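You operate a simulated robot arm through the tools that you are given. There is no shell and no other tool. Be economical: measure what you need, move in short steps, check, and stop when the job is done.

Carry out the task below with a simulated two-armed robot. There is one attempt and no reset: what you move stays moved.

## Task
Open the middle steel drawer, put the teal film frame in the inside of the middle steel drawer, then shut the drawer. Put one of the springs from the top of the check bench on the yellow card. Stack the tote tag that says "hold" from the top of the check bench on top of the tote tag marked "plain". Put the test block on the top of the check bench away on the top of the test shelf. Any order will do.

The check looks at the end state, three seconds after you hand in, the way a careful person would. Anything else that was tipped, shoved, dropped, spilled or broken makes it a failure.

## Robot
Two 7-joint arms with fingered hands on one trunk, on a base that drives. Base frame: it is fixed to the floor where the robot stands at the start and does not move with it; the origin is under the middle of the robot, x ahead of it, y to its left, z up. Readings come in m, degrees, newtons and seconds.
The left shoulder is at the start at [0.07, 0.172, 1.177], the right one opposite. Places, roughly: inside of the middle steel drawer [1.1, 0, 0.5]; middle steel drawer [1, 0, 0.5]; spring [1.5, 0.75, 1]; teal film frame [1.25, 0, 0.75]; test block [0.75, 1.75, 0.75]; top of the test shelf (52x16 cm) [-0.4, -2.38, 0.7]; tote tag [1.5, 1.25, 0.75]; yellow card [1.25, 0.25, 0.75]. Payload 5 kg a hand.
Tool frame (each hand has its own): the origin (TCP) lies between the finger pads and is the grasp point; the fingertips stand 0.043 m ahead of it; z points along the fingers, y is the line along which they close. The gripper opens to 0.144 m. The gripper's body begins 0.05 m behind the TCP. The gripper is a hand of 5 fingers: y runs from the thumb to the fingers, the wrist lies at [-0.021, -0.124, -0.221] in the tool frame, and closing takes about 1.5 s.
Orientation is that of the tool frame in the base frame, as a unit quaternion [w, x, y, z]. With the fingers straight down and the wrist toward the robot, the tool's x, y and z point along [0, 1, 0], [1, 0, 0] and [0, 0, -1] of the base frame.

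## Interface
- The arms move only by the tool drive_tool. It takes "left_deltas", "right_deltas" or both (then of equal length, played together; a hand with none holds still); each is a list that holds one entry, the list of rows, each a list of 6 numbers: the shift along the base's x, y, z in units of 50 mm (1.0 is 50 mm), then the turn, a rotation vector about the base's x, y, z in units of 4 degrees (1.0 is 4 degrees). In form: [[[dx, dy, dz, ax, ay, az], ...]]. A call has 1 to 10 rows; each row shifts and turns the commanded pose from where the row before left it. "left_gripper" and "right_gripper" are, for a hand that has rows, the gripper command, from -1 (fully open) to 1 (shut), values between in proportion, set as the call begins (left out, the last holds). A call with a number of a shift or a turn outside -1 to 1 is refused whole. A row lasts 0.2 s, in which the tool goes at most 0.05 m and 8.6 degrees; a call with a longer step from one row to the next is refused whole, and so is a gripper value outside its range. A pose out of reach is approached as far as the arm can. The call stops where the force on the tool passes 40 N (or 10 N more than at its start, if that is more) or the arm is blocked; 0.2 s more then pass. Each finger travels about 0.045 m/s and halts on what it meets, pressing with about 22 N; the grip force reading is that of the motor and also rises with nothing between the fingers. The clock runs only during rows and for 0.2 s after the last one: add rows that do not move to give the fingers time. The reply holds the time, the measured pose of the TCP, the force on the tool along the base axes, the opening and the grip force, in the units named above and with some noise, with the torque about the TCP (base axes, N m) and any sound that the robot's microphone picked up.
- Cameras (640 x 400 px; columns grow to the right, rows downward): "scene" is now at [0.1342, 0.0023, 1.4029]; the picture's right is [0.05, -1.00, 0.00], its down [-0.65, -0.03, -0.76] and it looks along [0.76, 0.04, -0.65] (base axes); focal length 272 px, centre (320, 200). "left" rides on the left gripper at [-0.086, -0.109, -0.167] in its tool frame; the picture's right is [-0.80, -0.28, 0.53], its down [0.54, -0.73, 0.42] and it looks along [0.27, 0.63, 0.73] (tool axes); focal length 275 px, centre (320, 200). "right" rides on the right gripper at [0.086, -0.108, -0.168] in its tool frame; the picture's right is [-0.80, 0.28, -0.53], its down [-0.54, -0.73, 0.42] and it looks along [-0.27, 0.63, 0.73] (tool axes); focal length 275 px, centre (320, 200). There is no depth. A picture from a camera that has moved, and an enlarged one, comes with that camera's place and axes in the base frame and with its lens.
- grab_frame(camera): a new picture of that camera. The clock stands still meanwhile.
- lift_body(by): slides the trunk up (or, below 0, down) by that many m; the arms and the scene camera ride with it, the base frame stays. It gives what a move gives, with no picture.
- roll_base(legs): drives the robot by 1 to 6 legs, each [ahead, left, turn to the left] in m, m and degrees, along the robot's own axes; the way and the turn of a leg run together, so that a leg with both is an arc; at most 1.5 m and 180 degrees a leg. The arms and the cameras ride along, it lands a little off, and it stops where it bumps. It gives what a move gives.
- set_fingers(index, middle, ring, little, thumb_bend, thumb_turn, hand): sets how far each is bent, from 0 (flat) to 1 (curled in); at 0.3 the hand is open as for a grip, at 0.7 the pads meet at the TCP. One left out holds its place. A second passes; each finger stops where it meets its share of the squeeze, and holds until it gets a number again. A gripper value or a shape takes the hand back. It gives what a move gives, with no picture; readings hold the bend of each and the force on index, middle, ring, little, thumb and palm. thumb_turn goes from beside the hand (0) to across from the fingers (1), as for a grip.
- hand_shape(shape, hand): the hand has 5 fingers and takes this shape, open, in about a second: jaw (thumb against the fingers, like two jaws); tri (thumb and two fingers); tip (a fingertip pinch); poke (one finger out to press); point (the index stretched); flat (the hand flat); cup (the hand cupped); fist (a fist). The gripper value then closes the fingers along that shape, each until it touches; the sizes above hold for jaw. It gives what a move gives, with no picture.
- head_to(pan, tilt): turns the head with the scene camera to pan (to the left, within 86 degrees either way) and tilt (down, from -29 to 69), counted from straight ahead of the robot. It gives what a move gives.
- inspect(camera, box): a new picture of the part [left, top, right, bottom] of that camera's present view, enlarged. The clock stands still meanwhile.
- close_job(): hands the job in; it is judged then, once.

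Go step by step. Nothing tells you exact positions but the pictures and the camera data: compare them with the known pose of the tool, close in by small moves and look again before you grip or let go. The budget is 165 turns and 130 pictures, counting those below and the enlarged ones. Unless the task says otherwise, let go and move clear before handing in, and close with one line.

The tools are called as a command line: name --argument value ..., lists and objects as JSON in quotes. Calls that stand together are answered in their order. drive_tool: Moves the arms, as the interface text tells. Its arguments: {"type":"object","properties":{"left_deltas":{"type":"array","items":{"type":"array","items":{"type":"array","items":{"type":"number"}}}},"left_gripper":{"type":"number"},"right_deltas":{"type":"array","items":{"type":"array","items":{"type":"array","items":{"type":"number"}}}},"right_gripper":{"type":"number"}},"required":[]} The other tools are called the same way: lift_body (by) slides the trunk up or down; hand_shape (shape, hand) gives the hand a shape; set_fingers (index, middle, ring, little, thumb_bend, thumb_turn, hand) moves the fingers one by one; roll_base (legs) drives the base; head_to (pan, tilt) turns the head that bears the scene camera; grab_frame (camera) takes a picture; inspect (camera, box) takes an enlarged picture of a part of a camera's view; close_job () hands the job in.

At the start:

```text
time: 0.0
left_tool_pos: [0.7839, 0.3059, 1.1234]
left_ee_rot: [0.0, 0.707, 0.707, -0.001]
left_force: [0.7, -1.1, 0.0]
left_wrist_torque: [-0.01, 0.03, 0.01]
left_grip_width: 0.1436
left_grip_force: 0.1
left_shape: jaw
left_bend: [0.3, 0.3, 0.3, 0.3, 0.3, 0.98]
left_finger forces: [0.0, 0.0, 0.0, 0.1, 0.1, 0.0]
right_tool_pos: [0.7131, -0.321, 1.1453]
right_ee_rot: [0.0, 0.707, 0.707, 0.0]
right_force: [0.6, -0.4, -0.3]
right_wrist_torque: [0.04, 0.0, 0.0]
right_grip_width: 0.1434
right_grip_force: 0.0
right_shape: jaw
right_bend: [0.3, 0.3, 0.3, 0.3, 0.3, 0.98]
right_finger forces: [0.1, 0.1, 0.0, 0.0, 0.0, 0.0]
trunk travel left (down, up): [-0.275, 0.665]
robot x, y, heading: [0.0054, 0.0, -0.0]
head pan, tilt: [2.9, 40.9]
```

scene: 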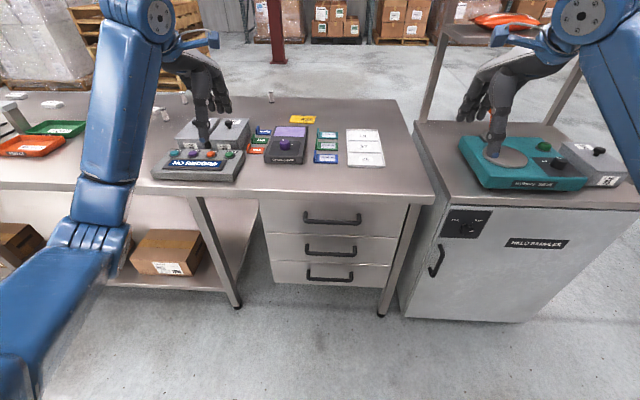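
right: 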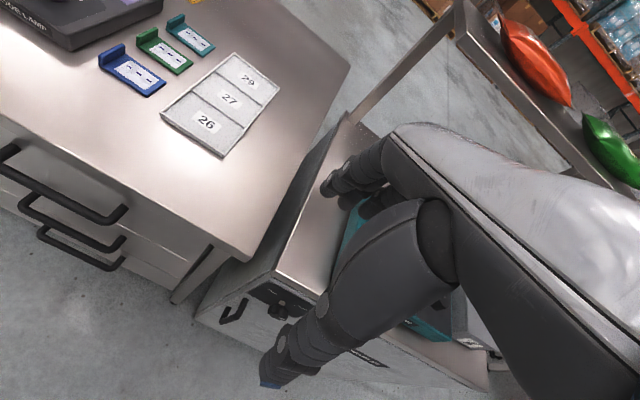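
left: 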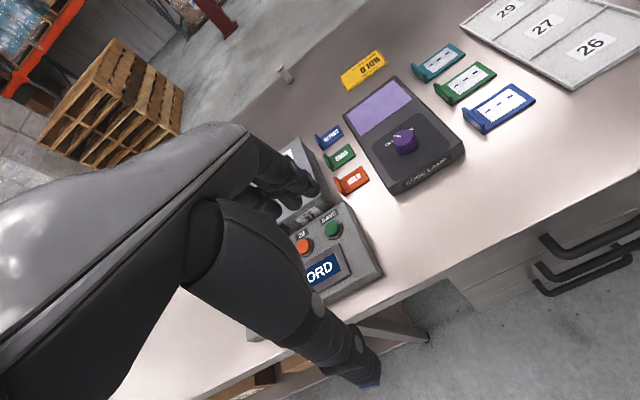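

I see a bench with three drawers, a teal film frame right of the lamp box, and a yellow card behind it. I'll look closer at these and pan left to see the rest of the bench.

inspect --camera "scene" --box '[140, 80, 420, 255]'

head_to --pan 50 --tilt 35

grab_frame --camera "scene"

```text
2.29 times, centred on (280, 168) of scene
camera zoom: at [0.1342, 0.0023, 1.4029], right [0.05, -1.0, 0.0], down [-0.65, -0.03, -0.76], along [0.76, 0.04, -0.65], focal length 622 px, centre (411, 274)
```

zoom: 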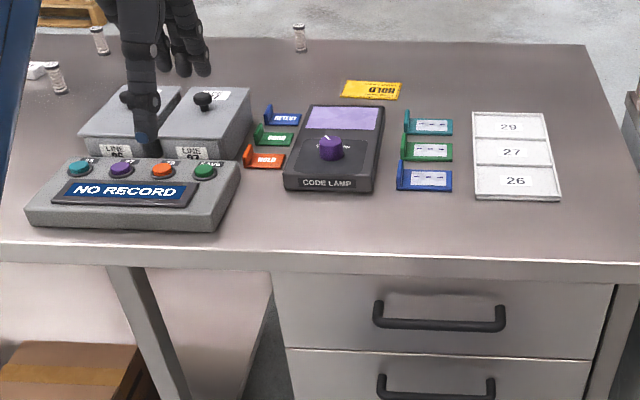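

```text
time: 1.1
left_tool_pos: [0.7842, 0.3055, 1.1236]
left_ee_rot: [0.0, 0.707, 0.707, 0.0]
left_force: [0.5, 0.5, 0.1]
left_wrist_torque: [-0.02, 0.02, 0.02]
left_grip_width: 0.1435
left_grip_force: 0.0
left_shape: jaw
left_bend: [0.3, 0.3, 0.3, 0.3, 0.3, 0.98]
left_finger forces: [0.0, 0.0, 0.0, 0.0, 0.1, 0.0]
right_tool_pos: [0.7126, -0.3207, 1.1447]
right_ee_rot: [0.001, 0.707, 0.707, 0.0]
right_force: [0.4, 0.2, 0.6]
right_wrist_torque: [-0.01, 0.0, 0.01]
right_grip_width: 0.1437
right_grip_force: 0.0
right_shape: jaw
right_bend: [0.3, 0.3, 0.3, 0.3, 0.3, 0.98]
right_finger forces: [0.0, 0.0, 0.1, 0.0, 0.1, 0.0]
trunk travel left (down, up): [-0.275, 0.665]
robot x, y, heading: [0.0021, 0.0004, -0.1]
head pan, tilt: [50.0, 35.0]
```

```text
125 pictures are left
camera scene: at [0.1066, 0.0655, 1.4117], right [0.77, -0.64, 0.0], down [-0.37, -0.44, -0.82], along [0.53, 0.63, -0.57], focal length 272 px, centre (320, 200)
```

scene: 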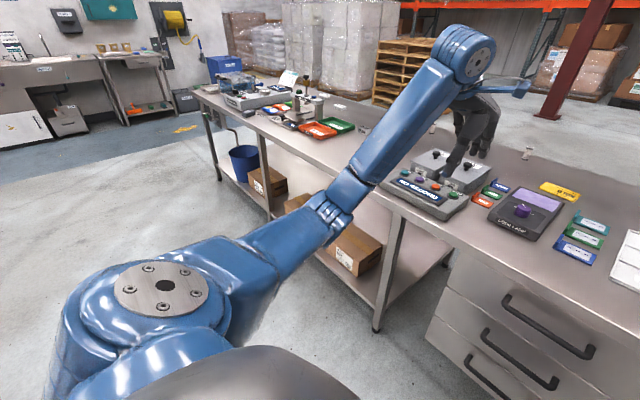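

The work surface triangulates to z≈0.87. I'll zoom in on the left end of the bench to find the tags and the test block.

inspect --camera "scene" --box '[190, 60, 390, 185]'

inspect --camera "scene" --box '[370, 100, 640, 270]'

```text
3.20 times, centred on (290, 122) of scene
camera zoom: at [0.1066, 0.0655, 1.4117], right [0.77, -0.64, 0.0], down [-0.37, -0.44, -0.82], along [0.53, 0.63, -0.57], focal length 871 px, centre (416, 448)
```

zoom: 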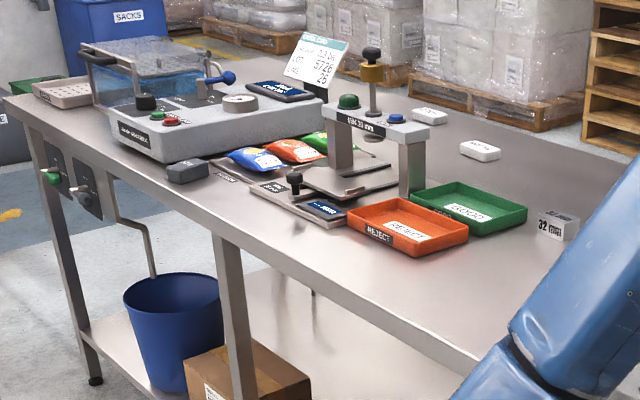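

```text
2.35 times, centred on (505, 185) of scene
camera zoom: at [0.1066, 0.0655, 1.4117], right [0.77, -0.64, 0.0], down [-0.37, -0.44, -0.82], along [0.53, 0.63, -0.57], focal length 641 px, centre (-115, 235)
```

zoom: 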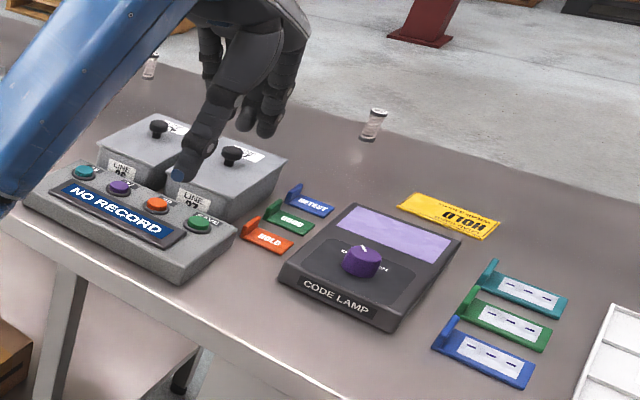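

The grey block near (0.89,1.72) looks like the test block, the white pieces near (1.45,1.45) and (1.54,1.72) may be the tote tags, and a spring stands near (1.27,0.77). Next I look right and behind for the shelf, and closely at the frames.

inspect --camera "right" --box '[60, 0, 300, 150]'

head_to --pan -85 --tilt 30

grab_frame --camera "scene"

```text
2.67 times, centred on (180, 75) of right
camera zoom: at [0.6044, -0.2343, 1.3129], right [0.28, -0.8, 0.53], down [-0.73, -0.54, -0.42], along [0.63, -0.27, -0.73], focal length 734 px, centre (693, 533)
```

zoom: 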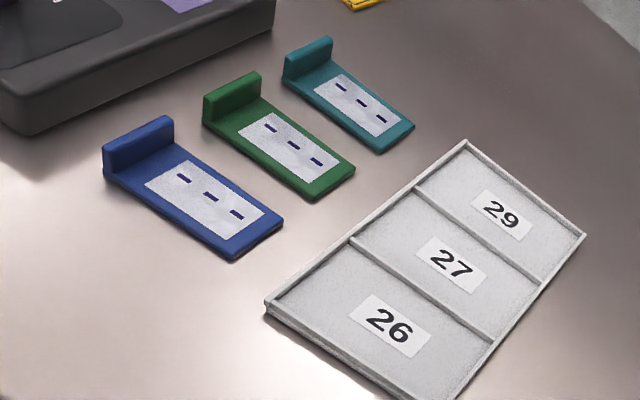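

```text
time: 3.3
left_tool_pos: [0.7843, 0.305, 1.1237]
left_ee_rot: [0.0, 0.708, 0.707, 0.0]
left_force: [0.1, 0.3, -0.1]
left_wrist_torque: [0.0, 0.01, 0.02]
left_grip_width: 0.1435
left_grip_force: 0.0
left_shape: jaw
left_bend: [0.3, 0.3, 0.3, 0.3, 0.3, 0.98]
left_finger forces: [0.0, 0.0, 0.0, 0.0, 0.1, 0.1]
right_tool_pos: [0.7123, -0.3192, 1.1464]
right_ee_rot: [0.0, 0.707, 0.707, 0.0]
right_force: [-0.7, -0.3, 0.1]
right_wrist_torque: [0.01, 0.01, 0.07]
right_grip_width: 0.1438
right_grip_force: 0.0
right_shape: jaw
right_bend: [0.3, 0.3, 0.3, 0.3, 0.3, 0.98]
right_finger forces: [0.1, 0.0, 0.0, 0.1, 0.0, 0.0]
trunk travel left (down, up): [-0.275, 0.665]
robot x, y, heading: [-0.0003, -0.0008, -0.0]
head pan, tilt: [-85.0, 30.0]
```

```text
121 pictures are left
camera scene: at [0.0579, -0.092, 1.4196], right [-1.0, -0.09, 0.0], down [-0.04, 0.5, -0.87], along [0.08, -0.86, -0.5], focal length 272 px, centre (320, 200)
```

scene: 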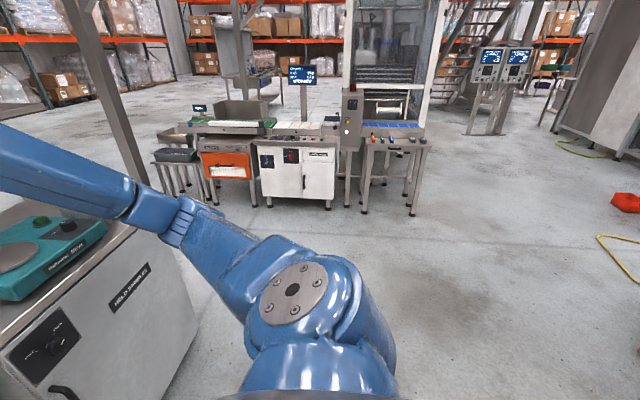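

The target shelf point projects to about pixel (399,139): a narrow table beside the machine. Zooming there.

inspect --camera "scene" --box '[320, 80, 460, 220]'

inspect --camera "left" --box '[240, 80, 480, 230]'

```text
2.86 times, centred on (390, 150) of scene
camera zoom: at [0.0579, -0.092, 1.4196], right [-1.0, -0.09, 0.0], down [-0.04, 0.5, -0.87], along [0.08, -0.86, -0.5], focal length 778 px, centre (120, 343)
```

zoom: 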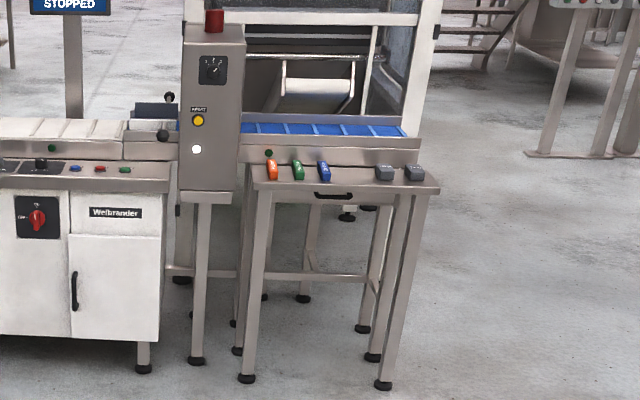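

```text
2.67 times, centred on (360, 155) of left
camera zoom: at [0.6748, 0.2203, 1.2913], right [-0.28, -0.8, -0.53], down [-0.73, 0.54, -0.42], along [0.63, 0.27, -0.73], focal length 734 px, centre (213, 320)
```

zoom: 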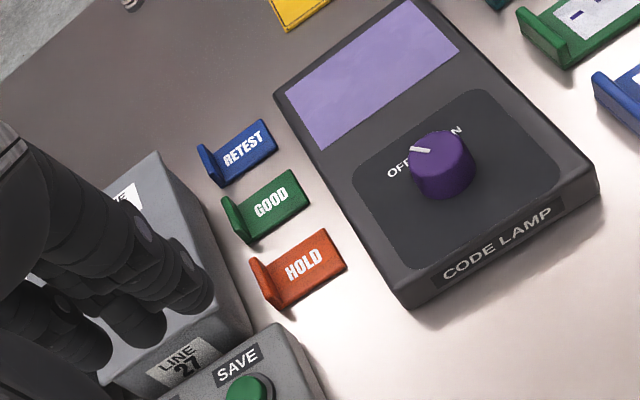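

The shelf has blocks with a free gap in the middle. I start with the frame: drive closer to the bench, put the right hand in tip shape and look.

roll_base --legs '[[0.3, 0, 0]]'

hand_shape --hand "right" --shape "tip"

drive_tool --right_deltas '[[[0, 0.5, 0, 0, 0, 1], [0, 0.5, 0, 0, 0, 1], [0, 0.5, 0, 0, 0, 1], [0, 0.5, 0, 0, 0, 1], [0, 0.5, 0, 0, 0, 1], [0, 0.5, 0, 0, 0, 1], [0, 0.5, 0, 0, 0, 1], [0, 0.5, 0, 0, 0, 1], [0, 0.5, 0, 0, 0, 1], [0, 0.5, 0, 0, 0, 1]]]'

drive_tool --right_deltas '[[[0, 0, 0, 0, 0, 1], [0, 0, 0, 0, 0, 1], [0, 0, 0, 0, 0, 1], [0, 0, 0, 0, 0, 1], [0, 0, 0, 0, 0, 1], [0, 0, 0, 0, 0, 1], [0, 0, 0, 0, 0, 1], [0, 0, 0, 0, 0, 1], [0, 0, 0, 0, 0, 1], [0, 0, 0, 0, 0, 1]]]'

drive_tool --right_deltas '[[[0, 0, 0, 0, 0, 1], [0, 0, 0, 0, 0, 1], [0, 0, 0, 0, 0, 0.5]]]'

grab_frame --camera "right"

head_to --pan 0 --tilt 50

grab_frame --camera "scene"

```text
time: 5.4
left_tool_pos: [1.0909, 0.2999, 1.1242]
left_ee_rot: [-0.001, 0.709, 0.705, -0.001]
left_force: [0.4, -0.5, 0.1]
left_wrist_torque: [0.0, 0.03, -0.01]
left_grip_width: 0.1435
left_grip_force: 0.1
left_shape: jaw
left_bend: [0.3, 0.3, 0.3, 0.3, 0.3, 0.98]
left_finger forces: [0.1, 0.1, 0.0, 0.0, 0.0, 0.1]
right_tool_pos: [1.0161, -0.3262, 1.1457]
right_ee_rot: [-0.001, 0.709, 0.706, -0.001]
right_force: [0.5, -0.3, -0.1]
right_wrist_torque: [0.06, 0.04, 0.0]
right_grip_width: 0.1439
right_grip_force: 0.0
right_shape: jaw
right_bend: [0.3, 0.3, 0.3, 0.3, 0.3, 0.98]
right_finger forces: [0.0, 0.0, 0.0, 0.1, 0.0, 0.0]
trunk travel left (down, up): [-0.275, 0.665]
robot x, y, heading: [0.3081, 0.0012, -0.1]
head pan, tilt: [-85.0, 30.0]
```

```text
time: 6.3
left_tool_pos: [1.0908, 0.3007, 1.124]
left_ee_rot: [0.0, 0.709, 0.705, 0.0]
left_force: [-0.5, 0.4, -1.0]
left_wrist_torque: [0.0, -0.04, -0.02]
left_grip_width: 0.144
left_grip_force: 0.0
left_shape: jaw
left_bend: [0.3, 0.3, 0.3, 0.3, 0.3, 0.98]
left_finger forces: [0.1, 0.0, 0.0, 0.0, 0.0, 0.1]
right_tool_pos: [1.0161, -0.3258, 1.1461]
right_ee_rot: [0.001, 0.709, 0.705, 0.001]
right_force: [0.1, 0.1, -0.2]
right_wrist_torque: [0.03, -0.03, 0.02]
right_grip_width: 0.1437
right_grip_force: 0.2
right_shape: tip
right_bend: [0.3, 0.98, 0.99, 0.99, 0.3, 0.98]
right_finger forces: [0.1, 0.2, 0.0, 0.0, 0.0, 0.0]
trunk travel left (down, up): [-0.275, 0.665]
robot x, y, heading: [0.3067, -0.002, -0.4]
head pan, tilt: [-85.0, 30.0]
```

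```text
time: 8.5
left_tool_pos: [1.0923, 0.3016, 1.124]
left_ee_rot: [0.0, 0.709, 0.705, -0.001]
left_force: [0.7, 0.1, -0.1]
left_wrist_torque: [-0.08, -0.04, -0.04]
left_grip_width: 0.1435
left_grip_force: 0.1
left_shape: jaw
left_bend: [0.3, 0.3, 0.3, 0.3, 0.3, 0.98]
left_finger forces: [0.1, 0.1, 0.0, 0.1, 0.0, 0.1]
right_tool_pos: [1.0161, -0.0737, 1.1465]
right_ee_rot: [-0.001, 0.425, 0.905, -0.001]
right_force: [-0.2, 0.3, -0.4]
right_wrist_torque: [-0.02, -0.01, -0.01]
right_grip_width: 0.1437
right_grip_force: 0.0
right_shape: tip
right_bend: [0.3, 0.98, 0.99, 0.99, 0.3, 0.98]
right_finger forces: [0.0, 0.0, 0.0, 0.0, 0.0, 0.1]
trunk travel left (down, up): [-0.275, 0.665]
robot x, y, heading: [0.305, -0.0025, -0.5]
head pan, tilt: [-85.0, 30.0]
```

```text
time: 10.7
left_tool_pos: [1.0918, 0.3007, 1.1232]
left_ee_rot: [0.0, 0.709, 0.705, -0.001]
left_force: [0.0, -0.9, -0.3]
left_wrist_torque: [-0.01, -0.01, -0.03]
left_grip_width: 0.1438
left_grip_force: 0.1
left_shape: jaw
left_bend: [0.3, 0.3, 0.3, 0.3, 0.3, 0.98]
left_finger forces: [0.0, 0.1, 0.0, 0.0, 0.1, 0.0]
right_tool_pos: [1.0172, -0.0757, 1.1439]
right_ee_rot: [0.0, 0.089, 0.996, 0.0]
right_force: [0.5, 0.3, 0.6]
right_wrist_torque: [-0.03, 0.01, 0.0]
right_grip_width: 0.1438
right_grip_force: 0.0
right_shape: tip
right_bend: [0.3, 0.98, 0.99, 0.99, 0.3, 0.98]
right_finger forces: [0.0, 0.1, 0.0, 0.1, 0.1, 0.0]
trunk travel left (down, up): [-0.275, 0.665]
robot x, y, heading: [0.3061, -0.001, -0.3]
head pan, tilt: [-85.0, 30.0]
```

```text
time: 11.5
left_tool_pos: [1.0907, 0.3005, 1.1237]
left_ee_rot: [0.0, 0.709, 0.705, 0.0]
left_force: [0.9, 0.1, -0.3]
left_wrist_torque: [0.01, 0.03, -0.01]
left_grip_width: 0.1436
left_grip_force: 0.1
left_shape: jaw
left_bend: [0.3, 0.3, 0.3, 0.3, 0.3, 0.98]
left_finger forces: [0.1, 0.0, 0.1, 0.0, 0.0, 0.0]
right_tool_pos: [1.0168, -0.0761, 1.146]
right_ee_rot: [0.0, 0.003, 1.0, 0.0]
right_force: [-0.3, 0.3, -0.5]
right_wrist_torque: [-0.01, 0.02, -0.01]
right_grip_width: 0.1439
right_grip_force: 0.0
right_shape: tip
right_bend: [0.3, 0.98, 0.99, 0.99, 0.3, 0.98]
right_finger forces: [0.0, 0.0, 0.1, 0.0, 0.1, 0.1]
trunk travel left (down, up): [-0.275, 0.665]
robot x, y, heading: [0.3044, -0.0008, -0.6]
head pan, tilt: [-85.0, 30.0]
```

```text
118 pictures are left
camera right: at [0.9303, -0.1847, 1.3127], right [0.8, 0.28, 0.53], down [0.54, -0.73, -0.42], along [0.27, 0.63, -0.73], focal length 275 px, centre (320, 200)
```

right: 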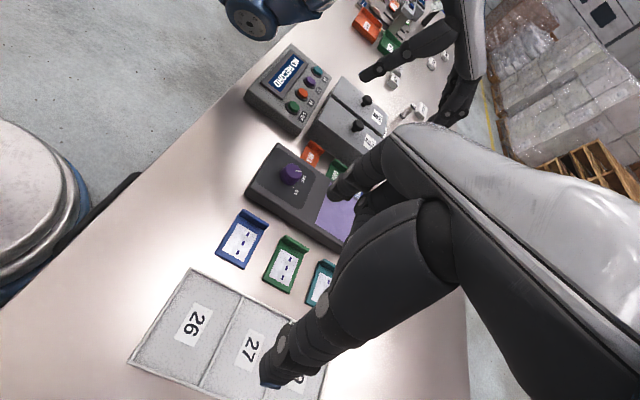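

```text
time: 13.1
left_tool_pos: [1.0906, 0.3002, 1.1241]
left_ee_rot: [-0.001, 0.709, 0.705, -0.001]
left_force: [0.4, 0.4, 0.3]
left_wrist_torque: [0.02, -0.04, 0.03]
left_grip_width: 0.1436
left_grip_force: 0.1
left_shape: jaw
left_bend: [0.3, 0.3, 0.3, 0.3, 0.3, 0.98]
left_finger forces: [0.0, 0.1, 0.1, 0.1, 0.0, 0.1]
right_tool_pos: [1.0176, -0.0755, 1.1453]
right_ee_rot: [0.0, 0.003, 1.0, 0.0]
right_force: [-0.4, -0.6, 0.1]
right_wrist_torque: [-0.01, 0.0, -0.02]
right_grip_width: 0.1437
right_grip_force: 0.2
right_shape: tip
right_bend: [0.3, 0.98, 0.99, 0.99, 0.3, 0.98]
right_finger forces: [0.0, 0.0, 0.1, 0.0, 0.0, 0.0]
trunk travel left (down, up): [-0.275, 0.665]
robot x, y, heading: [0.3065, -0.0005, -0.2]
head pan, tilt: [0.0, 50.0]
```

```text
117 pictures are left
camera scene: at [0.4321, -0.0035, 1.39], right [-0.01, -1.0, 0.0], down [-0.77, 0.01, -0.64], along [0.64, 0.0, -0.77], focal length 272 px, centre (320, 200)
```

scene: 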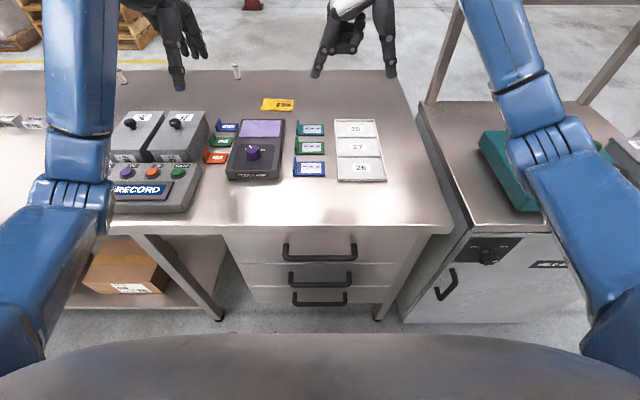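

Clear view. The teal frame's tab is at about (1.143, 0.055). I bring the right hand over it at a part opening and check.

drive_tool --right_deltas '[[[0.5, 0.5, -0.5, 0, 0, 0], [0.5, 0.5, -0.5, 0, 0, 0], [0.5, 0.5, -0.5, 0, 0, 0], [0.5, 0.5, -0.4, 0, 0, 0], [0.5, 0.6, -0.4, 0, 0, 0], [0, 0, 0, 0, 0, 0], [0, 0, 0, 0, 0, 0]]]' --right_gripper 0.2

grab_frame --camera "right"

inspect --camera "scene" --box '[220, 60, 400, 190]'

```text
time: 14.7
left_tool_pos: [1.0914, 0.3018, 1.1235]
left_ee_rot: [0.0, 0.709, 0.705, 0.0]
left_force: [0.0, -0.1, 0.3]
left_wrist_torque: [-0.03, -0.02, 0.0]
left_grip_width: 0.1435
left_grip_force: 0.0
left_shape: jaw
left_bend: [0.3, 0.3, 0.3, 0.3, 0.3, 0.98]
left_finger forces: [0.1, 0.1, 0.1, 0.0, 0.1, 0.0]
right_tool_pos: [1.1407, 0.0521, 1.0317]
right_ee_rot: [0.0, 0.002, 1.0, 0.001]
right_force: [-0.3, -0.2, -0.1]
right_wrist_torque: [-0.04, -0.01, 0.0]
right_grip_width: 0.0582
right_grip_force: 0.1
right_shape: tip
right_bend: [0.73, 0.98, 0.99, 0.99, 0.73, 1.0]
right_finger forces: [0.0, 0.0, 0.1, 0.0, 0.0, 0.0]
trunk travel left (down, up): [-0.275, 0.665]
robot x, y, heading: [0.3055, -0.0006, -0.5]
head pan, tilt: [0.0, 50.0]
```

```text
116 pictures are left
camera right: at [1.0541, -0.056, 1.1989], right [0.8, 0.28, 0.53], down [0.54, -0.73, -0.42], along [0.27, 0.62, -0.73], focal length 275 px, centre (320, 200)
```

right: 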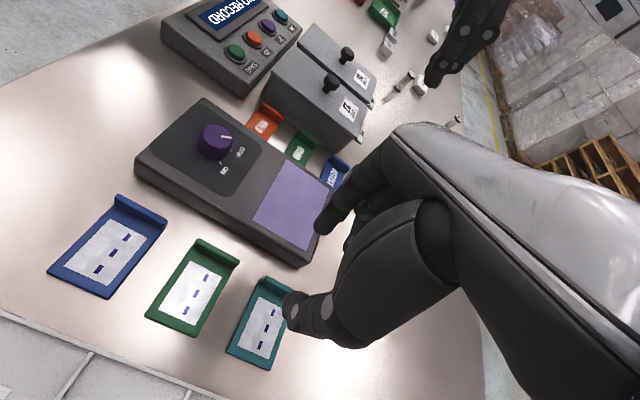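

```text
3.08 times, centred on (310, 125) of scene
camera zoom: at [0.4323, -0.0029, 1.39], right [-0.01, -1.0, 0.0], down [-0.77, 0.0, -0.64], along [0.64, 0.0, -0.77], focal length 838 px, centre (351, 431)
```

zoom: 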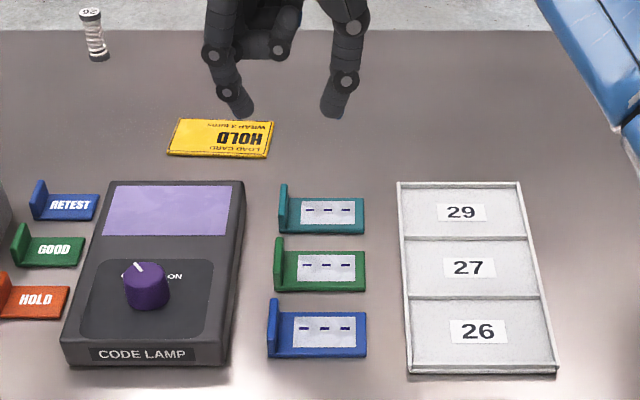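

The tab centre is at about (1.145, 0.061), between the finger lines. I narrow the opening so the index clears the lamp, and descend partway.

drive_tool --right_deltas '[[[0.1, 0.13, 0, 0, 0, 0], [0, 0, 0, 0, 0, 0], [0, 0, 0, 0, 0, 0], [0, 0, -0.4, 0, 0, 0], [0, 0, -0.4, 0, 0, 0], [0, 0, -0.4, 0, 0, 0], [0, 0, 0, 0, 0, 0]]]' --right_gripper 0.5

inspect --camera "right" --box '[180, 150, 420, 300]'

inspect --camera "scene" --box '[260, 80, 380, 160]'

```text
time: 16.3
left_tool_pos: [1.0897, 0.3008, 1.1242]
left_ee_rot: [0.0, 0.709, 0.705, -0.001]
left_force: [-0.7, 0.6, -0.2]
left_wrist_torque: [-0.01, -0.02, -0.03]
left_grip_width: 0.1439
left_grip_force: 0.1
left_shape: jaw
left_bend: [0.3, 0.3, 0.3, 0.3, 0.3, 0.98]
left_finger forces: [0.1, 0.0, 0.0, 0.0, 0.0, 0.1]
right_tool_pos: [1.1468, 0.0602, 0.9705]
right_ee_rot: [0.0, 0.003, 1.0, 0.0]
right_force: [-0.2, 0.3, -0.1]
right_wrist_torque: [0.01, -0.01, -0.05]
right_grip_width: 0.0367
right_grip_force: 0.1
right_shape: tip
right_bend: [0.73, 0.98, 0.99, 0.99, 0.74, 1.0]
right_finger forces: [0.0, 0.0, 0.0, 0.1, 0.1, 0.0]
trunk travel left (down, up): [-0.275, 0.665]
robot x, y, heading: [0.3046, 0.0053, -0.3]
head pan, tilt: [0.0, 50.0]
```

```text
2.67 times, centred on (300, 225) of right
camera zoom: at [1.0597, -0.0484, 1.1375], right [0.8, 0.28, 0.53], down [0.54, -0.73, -0.42], along [0.27, 0.62, -0.73], focal length 734 px, centre (373, 133)
```

zoom: 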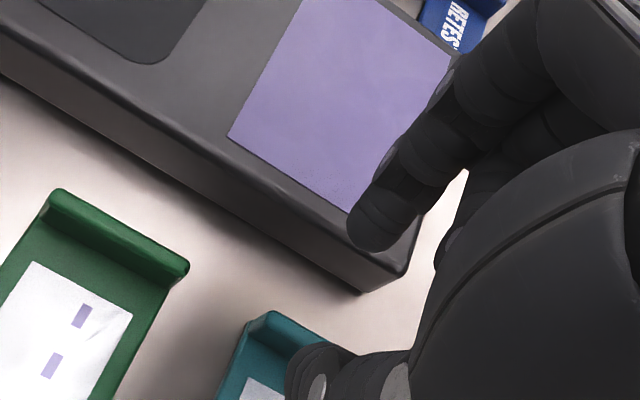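

```text
5.00 times, centred on (320, 120) of scene
camera zoom: at [0.4318, -0.0034, 1.39], right [-0.01, -1.0, 0.0], down [-0.77, 0.0, -0.64], along [0.64, 0.0, -0.77], focal length 1361 px, centre (320, 600)
```

zoom: 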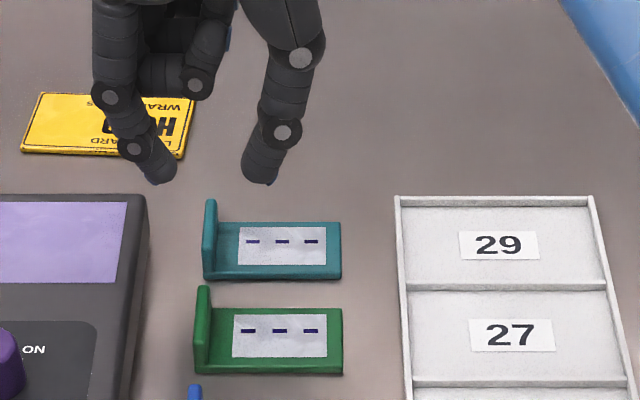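

Fingers bracket the tab (y≈0.064). I go down and close.

drive_tool --right_deltas '[[[-0.1, 0, -0.2, 0, 0, 0], [0, 0.02, -0.2, 0, 0, 0], [0, 0, -0.2, 0, 0, 0], [0, 0, -0.15, 0, 0, 0], [0, 0, 0, 0, 0, 0]]]' --right_gripper 0.5

inspect --camera "scene" --box '[260, 80, 380, 160]'

```text
time: 17.5
left_tool_pos: [1.091, 0.3004, 1.1225]
left_ee_rot: [-0.001, 0.709, 0.705, -0.001]
left_force: [0.5, 0.0, -0.8]
left_wrist_torque: [-0.01, 0.01, -0.03]
left_grip_width: 0.1438
left_grip_force: 0.1
left_shape: jaw
left_bend: [0.3, 0.3, 0.3, 0.3, 0.3, 0.98]
left_finger forces: [0.0, 0.0, 0.1, 0.0, 0.0, 0.0]
right_tool_pos: [1.1402, 0.0624, 0.9319]
right_ee_rot: [0.001, 0.003, 1.0, 0.0]
right_force: [-0.5, 0.6, -0.1]
right_wrist_torque: [0.02, -0.01, -0.02]
right_grip_width: 0.0368
right_grip_force: 0.1
right_shape: tip
right_bend: [0.73, 0.98, 0.99, 0.99, 0.74, 1.0]
right_finger forces: [0.0, 0.0, 0.0, 0.0, 0.0, 0.0]
trunk travel left (down, up): [-0.275, 0.665]
robot x, y, heading: [0.3032, -0.0008, -0.3]
head pan, tilt: [0.0, 50.0]
```

```text
5.00 times, centred on (320, 120) of scene
camera zoom: at [0.4319, -0.0033, 1.39], right [-0.01, -1.0, 0.0], down [-0.77, 0.0, -0.64], along [0.64, 0.0, -0.77], focal length 1361 px, centre (320, 600)
```

zoom: 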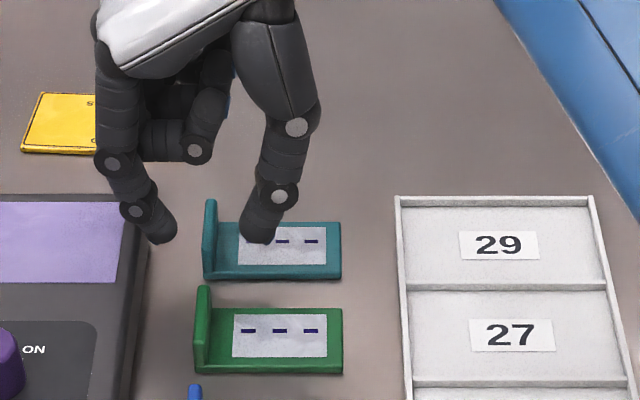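

Thumb and index straddle the tab. Closing, then lifting.

drive_tool --right_deltas '[[[0, 0, 0, 0, 0, 0], [0, 0, 0, 0, 0, 0], [0, 0, 0, 0, 0, 0], [0, 0, 0, 0, 0, 0], [0, 0, 0, 0, 0, 0], [0, 0, 0, 0, 0, 0]]]' --right_gripper 1

drive_tool --right_deltas '[[[0, 0, 0.3, 0, 0, 0], [0, 0, 0.3, 0, 0, 0], [0, 0, 0.4, 0, 0, 0], [0, 0, 0.6, 0, 0, 0], [0, 0, 0.6, 0, 0, 0], [0, 0, 0.6, 0, 0, 0]]]'

grab_frame --camera "scene"

```text
time: 18.9
left_tool_pos: [1.0904, 0.3004, 1.1248]
left_ee_rot: [-0.001, 0.709, 0.705, -0.001]
left_force: [-0.5, 0.1, -0.1]
left_wrist_torque: [-0.01, 0.02, -0.01]
left_grip_width: 0.1437
left_grip_force: 0.1
left_shape: jaw
left_bend: [0.3, 0.3, 0.3, 0.3, 0.3, 0.98]
left_finger forces: [0.1, 0.1, 0.0, 0.0, 0.1, 0.0]
right_tool_pos: [1.1402, 0.0632, 0.9342]
right_ee_rot: [0.0, 0.002, 1.0, 0.0]
right_force: [0.3, -0.1, 0.7]
right_wrist_torque: [-0.01, 0.01, 0.02]
right_grip_width: 0.0
right_grip_force: 21.9
right_shape: tip
right_bend: [0.7, 1.0, 1.0, 1.0, 0.59, 1.0]
right_finger forces: [0.0, 0.1, 0.1, 0.1, 0.1, 0.0]
trunk travel left (down, up): [-0.275, 0.665]
robot x, y, heading: [0.302, 0.0015, 0.0]
head pan, tilt: [0.0, 50.0]
```

```text
time: 20.3
left_tool_pos: [1.09, 0.301, 1.124]
left_ee_rot: [0.001, 0.709, 0.706, -0.001]
left_force: [-0.9, -0.3, 0.8]
left_wrist_torque: [0.03, -0.04, -0.01]
left_grip_width: 0.1436
left_grip_force: 0.1
left_shape: jaw
left_bend: [0.3, 0.3, 0.3, 0.3, 0.3, 0.98]
left_finger forces: [0.0, 0.1, 0.1, 0.0, 0.0, 0.0]
right_tool_pos: [1.1415, 0.0636, 1.074]
right_ee_rot: [0.0, 0.003, 1.0, -0.001]
right_force: [0.4, -0.1, 0.1]
right_wrist_torque: [0.01, -0.05, 0.01]
right_grip_width: 0.0
right_grip_force: 22.3
right_shape: tip
right_bend: [0.7, 1.0, 1.0, 1.0, 0.59, 1.0]
right_finger forces: [0.0, 0.0, 0.0, 0.0, 0.0, 0.0]
trunk travel left (down, up): [-0.275, 0.665]
robot x, y, heading: [0.3045, -0.0037, -0.4]
head pan, tilt: [0.0, 50.0]
```

```text
111 pictures are left
camera scene: at [0.4312, -0.003, 1.39], right [-0.01, -1.0, 0.0], down [-0.77, 0.0, -0.64], along [0.64, 0.0, -0.77], focal length 272 px, centre (320, 200)
```

scene: 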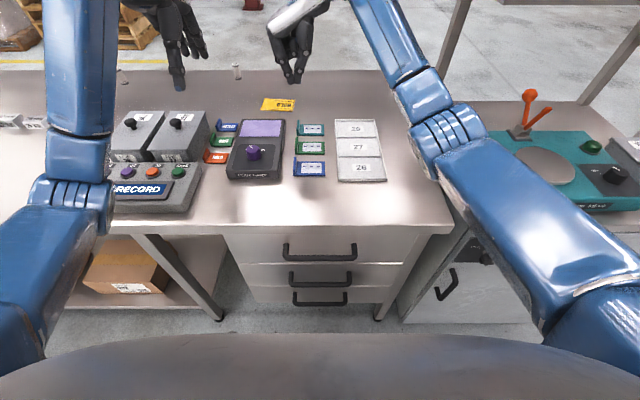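

It closed on nothing: the fingertips were above the tab, so the bench must be lower than I estimated. I'll feel for the bench top at a clear spot behind the frame with the closed tips.

drive_tool --right_deltas '[[[0.5, -0.3, 0, 0, 0, 0], [0.7, -0.4, 0, 0, 0, 0], [0.4, 0, -0.8, 0, 0, 0], [0, 0, -0.8, 0, 0, 0], [0, 0, -0.8, 0, 0, 0], [0, 0, 0, 0, 0, 0]]]'

inspect --camera "scene" --box '[250, 60, 390, 160]'

```text
time: 21.7
left_tool_pos: [1.0908, 0.3005, 1.1233]
left_ee_rot: [0.0, 0.709, 0.705, 0.0]
left_force: [-0.6, 0.5, -0.2]
left_wrist_torque: [-0.02, -0.04, 0.02]
left_grip_width: 0.1436
left_grip_force: 0.0
left_shape: jaw
left_bend: [0.3, 0.3, 0.3, 0.3, 0.3, 0.98]
left_finger forces: [0.0, 0.1, 0.0, 0.0, 0.1, 0.0]
right_tool_pos: [1.2211, 0.0268, 0.9524]
right_ee_rot: [0.0, 0.002, 1.0, -0.001]
right_force: [-0.3, 0.5, 0.6]
right_wrist_torque: [0.03, -0.03, 0.01]
right_grip_width: 0.0001
right_grip_force: 22.1
right_shape: tip
right_bend: [0.7, 1.0, 1.0, 1.0, 0.59, 1.0]
right_finger forces: [0.0, 0.0, 0.1, 0.1, 0.0, 0.0]
trunk travel left (down, up): [-0.275, 0.665]
robot x, y, heading: [0.3001, 0.0019, -0.3]
head pan, tilt: [0.0, 50.0]
```

```text
4.00 times, centred on (320, 110) of scene
camera zoom: at [0.4315, -0.0033, 1.3901], right [-0.01, -1.0, 0.0], down [-0.77, 0.0, -0.64], along [0.64, 0.0, -0.77], focal length 1089 px, centre (320, 560)
```

zoom: 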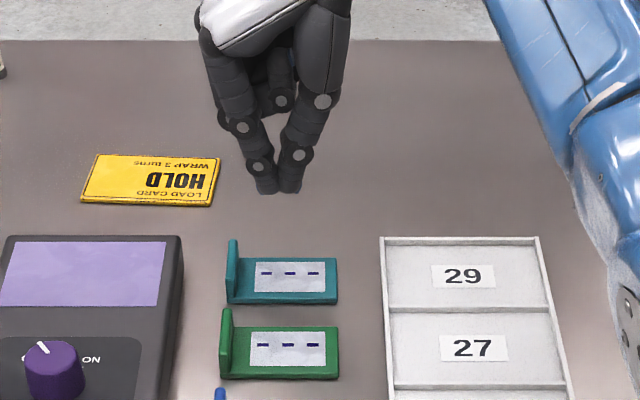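

drive_tool --right_deltas '[[[0, 0, -0.2, 0, 0, 0], [0, 0, -0.2, 0, 0, 0], [0, 0, -0.15, 0, 0, 0], [0, 0, -0.15, 0, 0, 0], [0, 0, -0.15, 0, 0, 0], [0, 0, -0.15, 0, 0, 0], [0, 0, -0.15, 0, 0, 0], [0, 0, -0.15, 0, 0, 0], [0, 0, -0.15, 0, 0, 0], [0, 0, -0.15, 0, 0, 0]]]'

```text
time: 23.4
left_tool_pos: [1.0907, 0.3009, 1.1232]
left_ee_rot: [-0.001, 0.709, 0.705, -0.001]
left_force: [0.7, -0.4, -1.0]
left_wrist_torque: [-0.02, 0.06, -0.01]
left_grip_width: 0.1437
left_grip_force: 0.0
left_shape: jaw
left_bend: [0.3, 0.3, 0.3, 0.3, 0.3, 0.98]
left_finger forces: [0.1, 0.0, 0.1, 0.0, 0.0, 0.1]
right_tool_pos: [1.2249, 0.0281, 0.9047]
right_ee_rot: [0.008, 0.003, 1.0, 0.005]
right_force: [-6.3, -2.0, 22.0]
right_wrist_torque: [-0.25, 0.43, -0.03]
right_grip_width: 0.0
right_grip_force: 22.0
right_shape: tip
right_bend: [0.7, 1.0, 1.0, 1.0, 0.6, 1.0]
right_finger forces: [0.1, 0.1, 0.0, 0.1, 0.0, 0.0]
trunk travel left (down, up): [-0.275, 0.665]
robot x, y, heading: [0.3026, -0.0055, -0.3]
head pan, tilt: [0.0, 50.0]
stopped in row 8 (right hand): the force on the tool passed its limit at 47 N (the readings are from after the stop); the commanded pose is now the measured one
```

Contact at TCP z≈0.906, so the bench top is about 0.862 and the tab centre about (1.157, 0.066). I lift, reposition, open to 36 mm, and check again.

drive_tool --right_deltas '[[[0, 0, 0.5, 0, 0, 0], [0, 0, 0.7, 0, 0, 0], [-0.65, 0.34, 0, 0, 0, 0], [-0.65, 0.34, 0, 0, 0, 0], [0, 0, -0.3, 0, 0, 0], [0, 0, 0, 0, 0, 0], [0, 0, 0, 0, 0, 0]]]' --right_gripper 0.5

inspect --camera "scene" --box '[250, 60, 390, 160]'

grab_frame --camera "right"

```text
time: 25.0
left_tool_pos: [1.0909, 0.3012, 1.1234]
left_ee_rot: [0.0, 0.709, 0.705, -0.001]
left_force: [1.0, -0.1, 0.0]
left_wrist_torque: [-0.01, 0.0, 0.02]
left_grip_width: 0.1437
left_grip_force: 0.0
left_shape: jaw
left_bend: [0.3, 0.3, 0.3, 0.3, 0.3, 0.98]
left_finger forces: [0.0, 0.1, 0.0, 0.0, 0.0, 0.1]
right_tool_pos: [1.1622, 0.0614, 0.9443]
right_ee_rot: [0.005, 0.003, 1.0, 0.001]
right_force: [-0.1, 0.7, 0.4]
right_wrist_torque: [0.02, 0.0, -0.02]
right_grip_width: 0.0357
right_grip_force: 0.0
right_shape: tip
right_bend: [0.73, 0.98, 0.99, 0.99, 0.74, 1.0]
right_finger forces: [0.0, 0.0, 0.0, 0.0, 0.1, 0.0]
trunk travel left (down, up): [-0.275, 0.665]
robot x, y, heading: [0.3043, 0.0005, -0.5]
head pan, tilt: [0.0, 50.0]
```

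```text
4.00 times, centred on (320, 110) of scene
camera zoom: at [0.432, -0.0037, 1.39], right [-0.01, -1.0, 0.0], down [-0.77, 0.0, -0.64], along [0.64, 0.0, -0.77], focal length 1089 px, centre (320, 560)
```

zoom: 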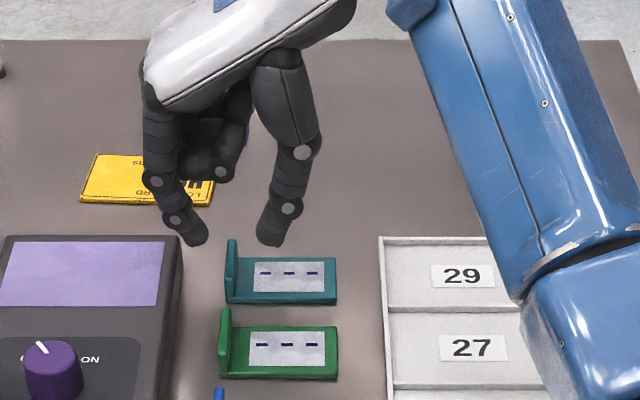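

```text
108 pictures are left
camera right: at [1.0721, -0.0479, 1.1098], right [0.79, 0.28, 0.54], down [0.54, -0.73, -0.42], along [0.28, 0.63, -0.73], focal length 275 px, centre (320, 200)
```

right: 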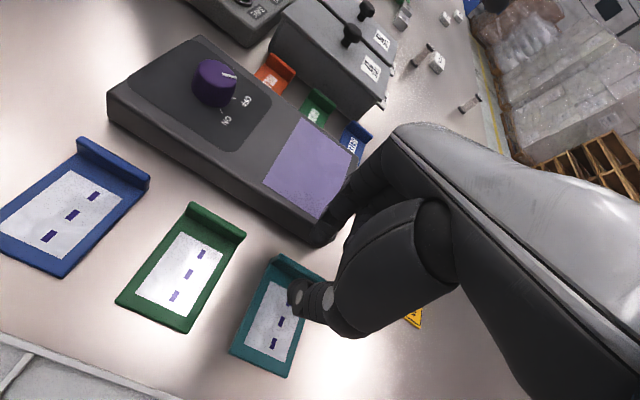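

Laterally centred. Slightly narrower opening, shift 5 mm toward me, descend and close.

drive_tool --right_deltas '[[[-0.1, 0, 0, 0, 0, 0], [0, 0, 0, 0, 0, 0], [0, 0, -0.2, 0, 0, 0], [0, 0, -0.2, 0, 0, 0], [0, 0, -0.1, 0, 0, 0], [0, 0, 0, 0, 0, 0]]]' --right_gripper 0.58

inspect --camera "scene" --box '[250, 60, 390, 160]'

drive_tool --right_deltas '[[[0, 0, 0, 0, 0, 0], [0, 0, 0, 0, 0, 0], [0, 0, 0, 0, 0, 0], [0, 0, 0, 0, 0, 0], [0, 0, 0, 0, 0, 0]]]' --right_gripper 1

inspect --camera "scene" --box '[250, 60, 390, 160]'

```text
time: 26.4
left_tool_pos: [1.0903, 0.3006, 1.1238]
left_ee_rot: [-0.001, 0.71, 0.704, 0.0]
left_force: [0.5, 0.7, -0.5]
left_wrist_torque: [-0.01, -0.03, -0.03]
left_grip_width: 0.1434
left_grip_force: 0.0
left_shape: jaw
left_bend: [0.3, 0.3, 0.3, 0.3, 0.3, 0.98]
left_finger forces: [0.0, 0.0, 0.1, 0.0, 0.1, 0.0]
right_tool_pos: [1.1552, 0.0615, 0.92]
right_ee_rot: [0.005, 0.002, 1.0, 0.003]
right_force: [-0.1, 0.3, -0.6]
right_wrist_torque: [0.01, -0.02, -0.01]
right_grip_width: 0.0308
right_grip_force: 0.1
right_shape: tip
right_bend: [0.73, 0.98, 0.99, 0.99, 0.74, 1.0]
right_finger forces: [0.0, 0.0, 0.1, 0.0, 0.1, 0.0]
trunk travel left (down, up): [-0.275, 0.665]
robot x, y, heading: [0.3049, -0.0017, -0.5]
head pan, tilt: [0.0, 50.0]
```

```text
4.00 times, centred on (320, 110) of scene
camera zoom: at [0.432, -0.0035, 1.39], right [-0.01, -1.0, 0.0], down [-0.77, 0.0, -0.64], along [0.64, 0.0, -0.77], focal length 1089 px, centre (320, 560)
```

zoom: 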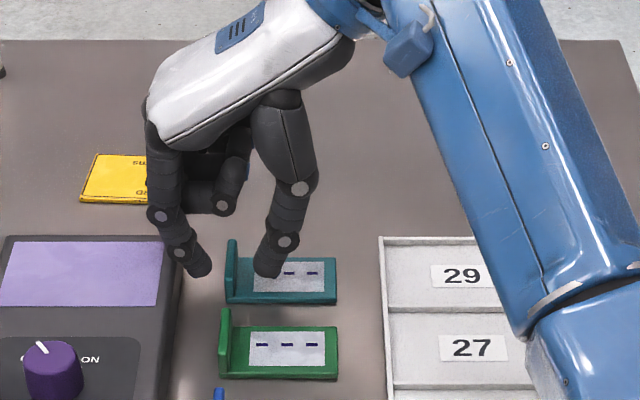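

```text
time: 27.6
left_tool_pos: [1.092, 0.3007, 1.1221]
left_ee_rot: [0.0, 0.709, 0.705, -0.001]
left_force: [-0.4, 0.8, 0.4]
left_wrist_torque: [0.02, 0.03, 0.01]
left_grip_width: 0.1436
left_grip_force: 0.0
left_shape: jaw
left_bend: [0.3, 0.3, 0.3, 0.3, 0.3, 0.98]
left_finger forces: [0.0, 0.1, 0.0, 0.1, 0.0, 0.0]
right_tool_pos: [1.1553, 0.0624, 0.9196]
right_ee_rot: [0.006, 0.003, 1.0, 0.003]
right_force: [0.6, 0.7, 1.8]
right_wrist_torque: [0.02, 0.02, 0.01]
right_grip_width: 0.0015
right_grip_force: 22.2
right_shape: tip
right_bend: [0.7, 1.0, 1.0, 1.0, 0.7, 1.0]
right_finger forces: [16.5, 0.0, 0.1, 0.0, 15.8, 0.1]
trunk travel left (down, up): [-0.275, 0.665]
robot x, y, heading: [0.3035, -0.0008, -0.2]
head pan, tilt: [0.0, 50.0]
```

```text
4.00 times, centred on (320, 110) of scene
camera zoom: at [0.4319, -0.0035, 1.39], right [-0.01, -1.0, 0.0], down [-0.77, 0.0, -0.64], along [0.64, 0.0, -0.77], focal length 1089 px, centre (320, 560)
```

zoom: 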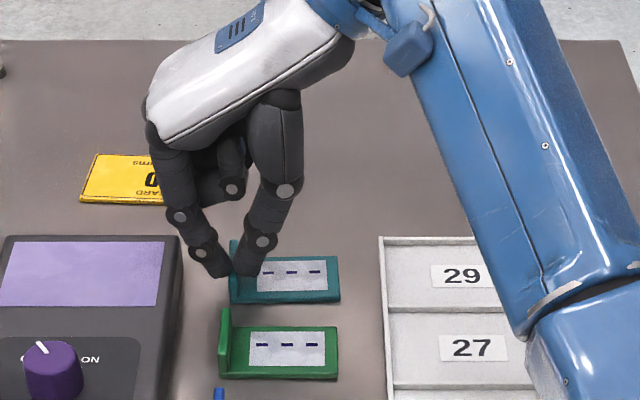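

The tab is gripped (16 N on thumb and index). Lifting slowly.

drive_tool --right_deltas '[[[0, 0, 0.2, 0, 0, 0], [0, 0, 0.3, 0, 0, 0], [0, 0, 0.4, 0, 0, 0], [0, 0, 0.5, 0, 0, 0], [0, 0, 0.5, 0, 0, 0], [0, 0, 0.5, 0, 0, 0]]]'

inspect --camera "scene" --box '[250, 40, 390, 160]'

```text
time: 29.0
left_tool_pos: [1.0907, 0.2995, 1.1245]
left_ee_rot: [0.0, 0.708, 0.706, 0.0]
left_force: [-1.0, -0.6, 0.4]
left_wrist_torque: [0.0, 0.03, 0.02]
left_grip_width: 0.1436
left_grip_force: 0.0
left_shape: jaw
left_bend: [0.3, 0.3, 0.3, 0.3, 0.3, 0.98]
left_finger forces: [0.0, 0.0, 0.1, 0.0, 0.0, 0.1]
right_tool_pos: [1.1535, 0.0617, 1.0424]
right_ee_rot: [0.005, 0.004, 1.0, 0.002]
right_force: [0.5, -0.5, 0.0]
right_wrist_torque: [-0.01, 0.0, -0.01]
right_grip_width: 0.0017
right_grip_force: 21.6
right_shape: tip
right_bend: [0.7, 1.0, 1.0, 1.0, 0.72, 1.0]
right_finger forces: [0.0, 0.0, 0.0, 0.0, 0.0, 0.1]
trunk travel left (down, up): [-0.275, 0.665]
robot x, y, heading: [0.3044, 0.0014, -0.6]
head pan, tilt: [0.0, 50.0]
```

```text
3.33 times, centred on (320, 100) of scene
camera zoom: at [0.4314, -0.0035, 1.39], right [-0.01, -1.0, 0.0], down [-0.77, 0.0, -0.64], along [0.64, 0.0, -0.77], focal length 908 px, centre (320, 533)
```

zoom: 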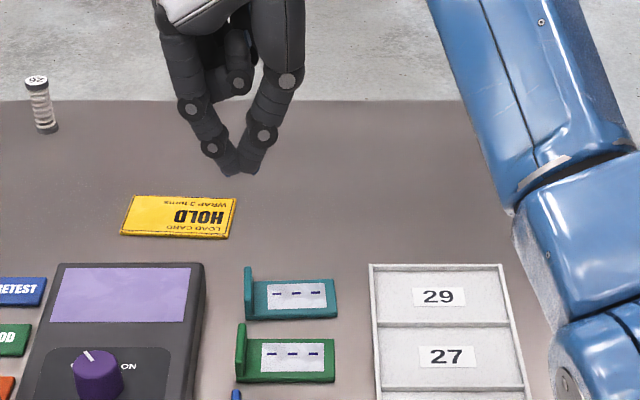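

It slipped off; the grip was too high on the tab. I'll go again about 8 mm lower.

drive_tool --right_deltas '[[[0.04, 0, 0, 0, 0, 0], [0, 0, -0.5, 0, 0, 0], [0, 0, -0.5, 0, 0, 0], [0, 0, -0.5, 0, 0, 0], [0, 0, -0.5, 0, 0, 0], [0, 0, -0.3, 0, 0, 0], [0, 0, -0.16, 0, 0, 0], [0, 0, -0.1, 0, 0, 0], [0, 0, 0, 0, 0, 0]]]' --right_gripper 0.58

inspect --camera "scene" --box '[270, 90, 350, 150]'

```text
time: 31.0
left_tool_pos: [1.091, 0.2992, 1.1234]
left_ee_rot: [0.0, 0.71, 0.705, -0.001]
left_force: [0.5, 0.1, -0.1]
left_wrist_torque: [-0.02, 0.0, -0.03]
left_grip_width: 0.1437
left_grip_force: 0.0
left_shape: jaw
left_bend: [0.3, 0.3, 0.3, 0.3, 0.3, 0.98]
left_finger forces: [0.0, 0.0, 0.0, 0.0, 0.0, 0.1]
right_tool_pos: [1.1557, 0.0603, 0.9115]
right_ee_rot: [0.005, 0.004, 1.0, 0.003]
right_force: [-0.1, -1.9, 3.2]
right_wrist_torque: [0.12, 0.0, -0.02]
right_grip_width: 0.0294
right_grip_force: 0.2
right_shape: tip
right_bend: [0.73, 0.98, 0.99, 0.99, 0.74, 1.0]
right_finger forces: [4.7, 0.0, 0.1, 0.1, 0.1, 0.0]
trunk travel left (down, up): [-0.275, 0.665]
robot x, y, heading: [0.3024, -0.001, -0.6]
head pan, tilt: [0.0, 50.0]
```

```text
6.67 times, centred on (310, 120) of scene
camera zoom: at [0.4318, -0.0038, 1.3901], right [-0.01, -1.0, 0.0], down [-0.77, 0.01, -0.64], along [0.64, 0.0, -0.77], focal length 1815 px, centre (387, 733)
```

zoom: 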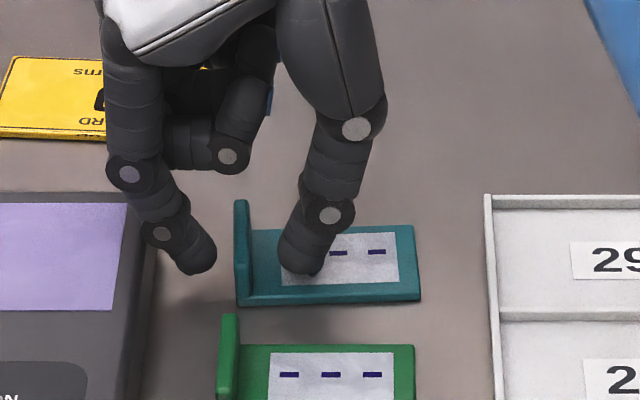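

The index just touches the bench, so this is the right depth. Closing.

drive_tool --right_deltas '[[[0, 0, 0, 0, 0, 0], [0, 0, 0, 0, 0, 0], [0, 0, 0, 0, 0, 0], [0, 0, 0, 0, 0, 0], [0, 0, 0, 0, 0, 0]]]' --right_gripper 1

drive_tool --right_deltas '[[[0, 0, 0.1, 0, 0, 0], [0, 0, 0.1, 0, 0, 0], [0, 0, 0.2, 0, 0, 0], [0, 0, 0.2, 0, 0, 0]]]'

inspect --camera "scene" --box '[270, 90, 350, 150]'

```text
time: 32.2
left_tool_pos: [1.0914, 0.3003, 1.1245]
left_ee_rot: [0.0, 0.709, 0.705, 0.0]
left_force: [-1.2, 0.4, 0.1]
left_wrist_torque: [0.0, 0.01, -0.01]
left_grip_width: 0.1435
left_grip_force: 0.0
left_shape: jaw
left_bend: [0.3, 0.3, 0.3, 0.3, 0.3, 0.98]
left_finger forces: [0.1, 0.0, 0.1, 0.1, 0.0, 0.1]
right_tool_pos: [1.1558, 0.0595, 0.9127]
right_ee_rot: [0.005, 0.003, 1.0, 0.002]
right_force: [-0.6, 0.0, 0.6]
right_wrist_torque: [0.05, -0.02, 0.01]
right_grip_width: 0.0055
right_grip_force: 22.3
right_shape: tip
right_bend: [0.73, 1.0, 1.0, 1.0, 0.6, 1.0]
right_finger forces: [19.1, 0.1, 0.0, 0.0, 19.1, 0.0]
trunk travel left (down, up): [-0.275, 0.665]
robot x, y, heading: [0.3038, -0.003, -0.3]
head pan, tilt: [0.0, 50.0]
```

```text
time: 33.2
left_tool_pos: [1.0902, 0.3, 1.1241]
left_ee_rot: [0.0, 0.709, 0.705, 0.0]
left_force: [0.2, -0.4, 0.2]
left_wrist_torque: [-0.04, -0.02, 0.0]
left_grip_width: 0.1439
left_grip_force: 0.0
left_shape: jaw
left_bend: [0.3, 0.3, 0.3, 0.3, 0.3, 0.98]
left_finger forces: [0.0, 0.0, 0.0, 0.0, 0.1, 0.1]
right_tool_pos: [1.1558, 0.061, 0.9422]
right_ee_rot: [0.005, 0.004, 1.0, 0.002]
right_force: [-0.7, -0.8, -0.8]
right_wrist_torque: [0.03, -0.02, -0.01]
right_grip_width: 0.0057
right_grip_force: 21.9
right_shape: tip
right_bend: [0.73, 1.0, 1.0, 1.0, 0.6, 1.0]
right_finger forces: [19.2, 0.0, 0.1, 0.0, 19.1, 0.0]
trunk travel left (down, up): [-0.275, 0.665]
robot x, y, heading: [0.3035, -0.0019, -0.4]
head pan, tilt: [0.0, 50.0]
```

```text
6.67 times, centred on (310, 120) of scene
camera zoom: at [0.4319, -0.0035, 1.39], right [-0.01, -1.0, 0.0], down [-0.77, 0.0, -0.64], along [0.64, 0.0, -0.77], focal length 1815 px, centre (387, 733)
```

zoom: 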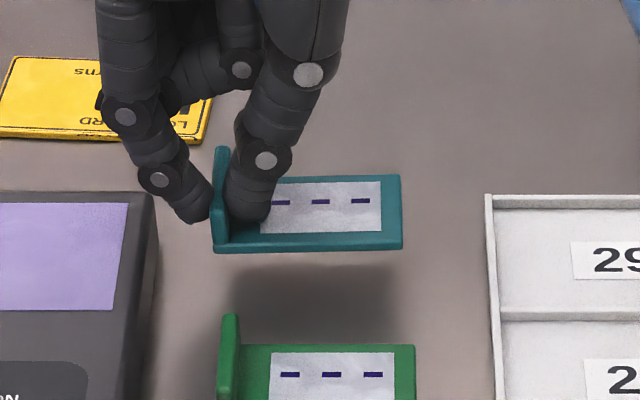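

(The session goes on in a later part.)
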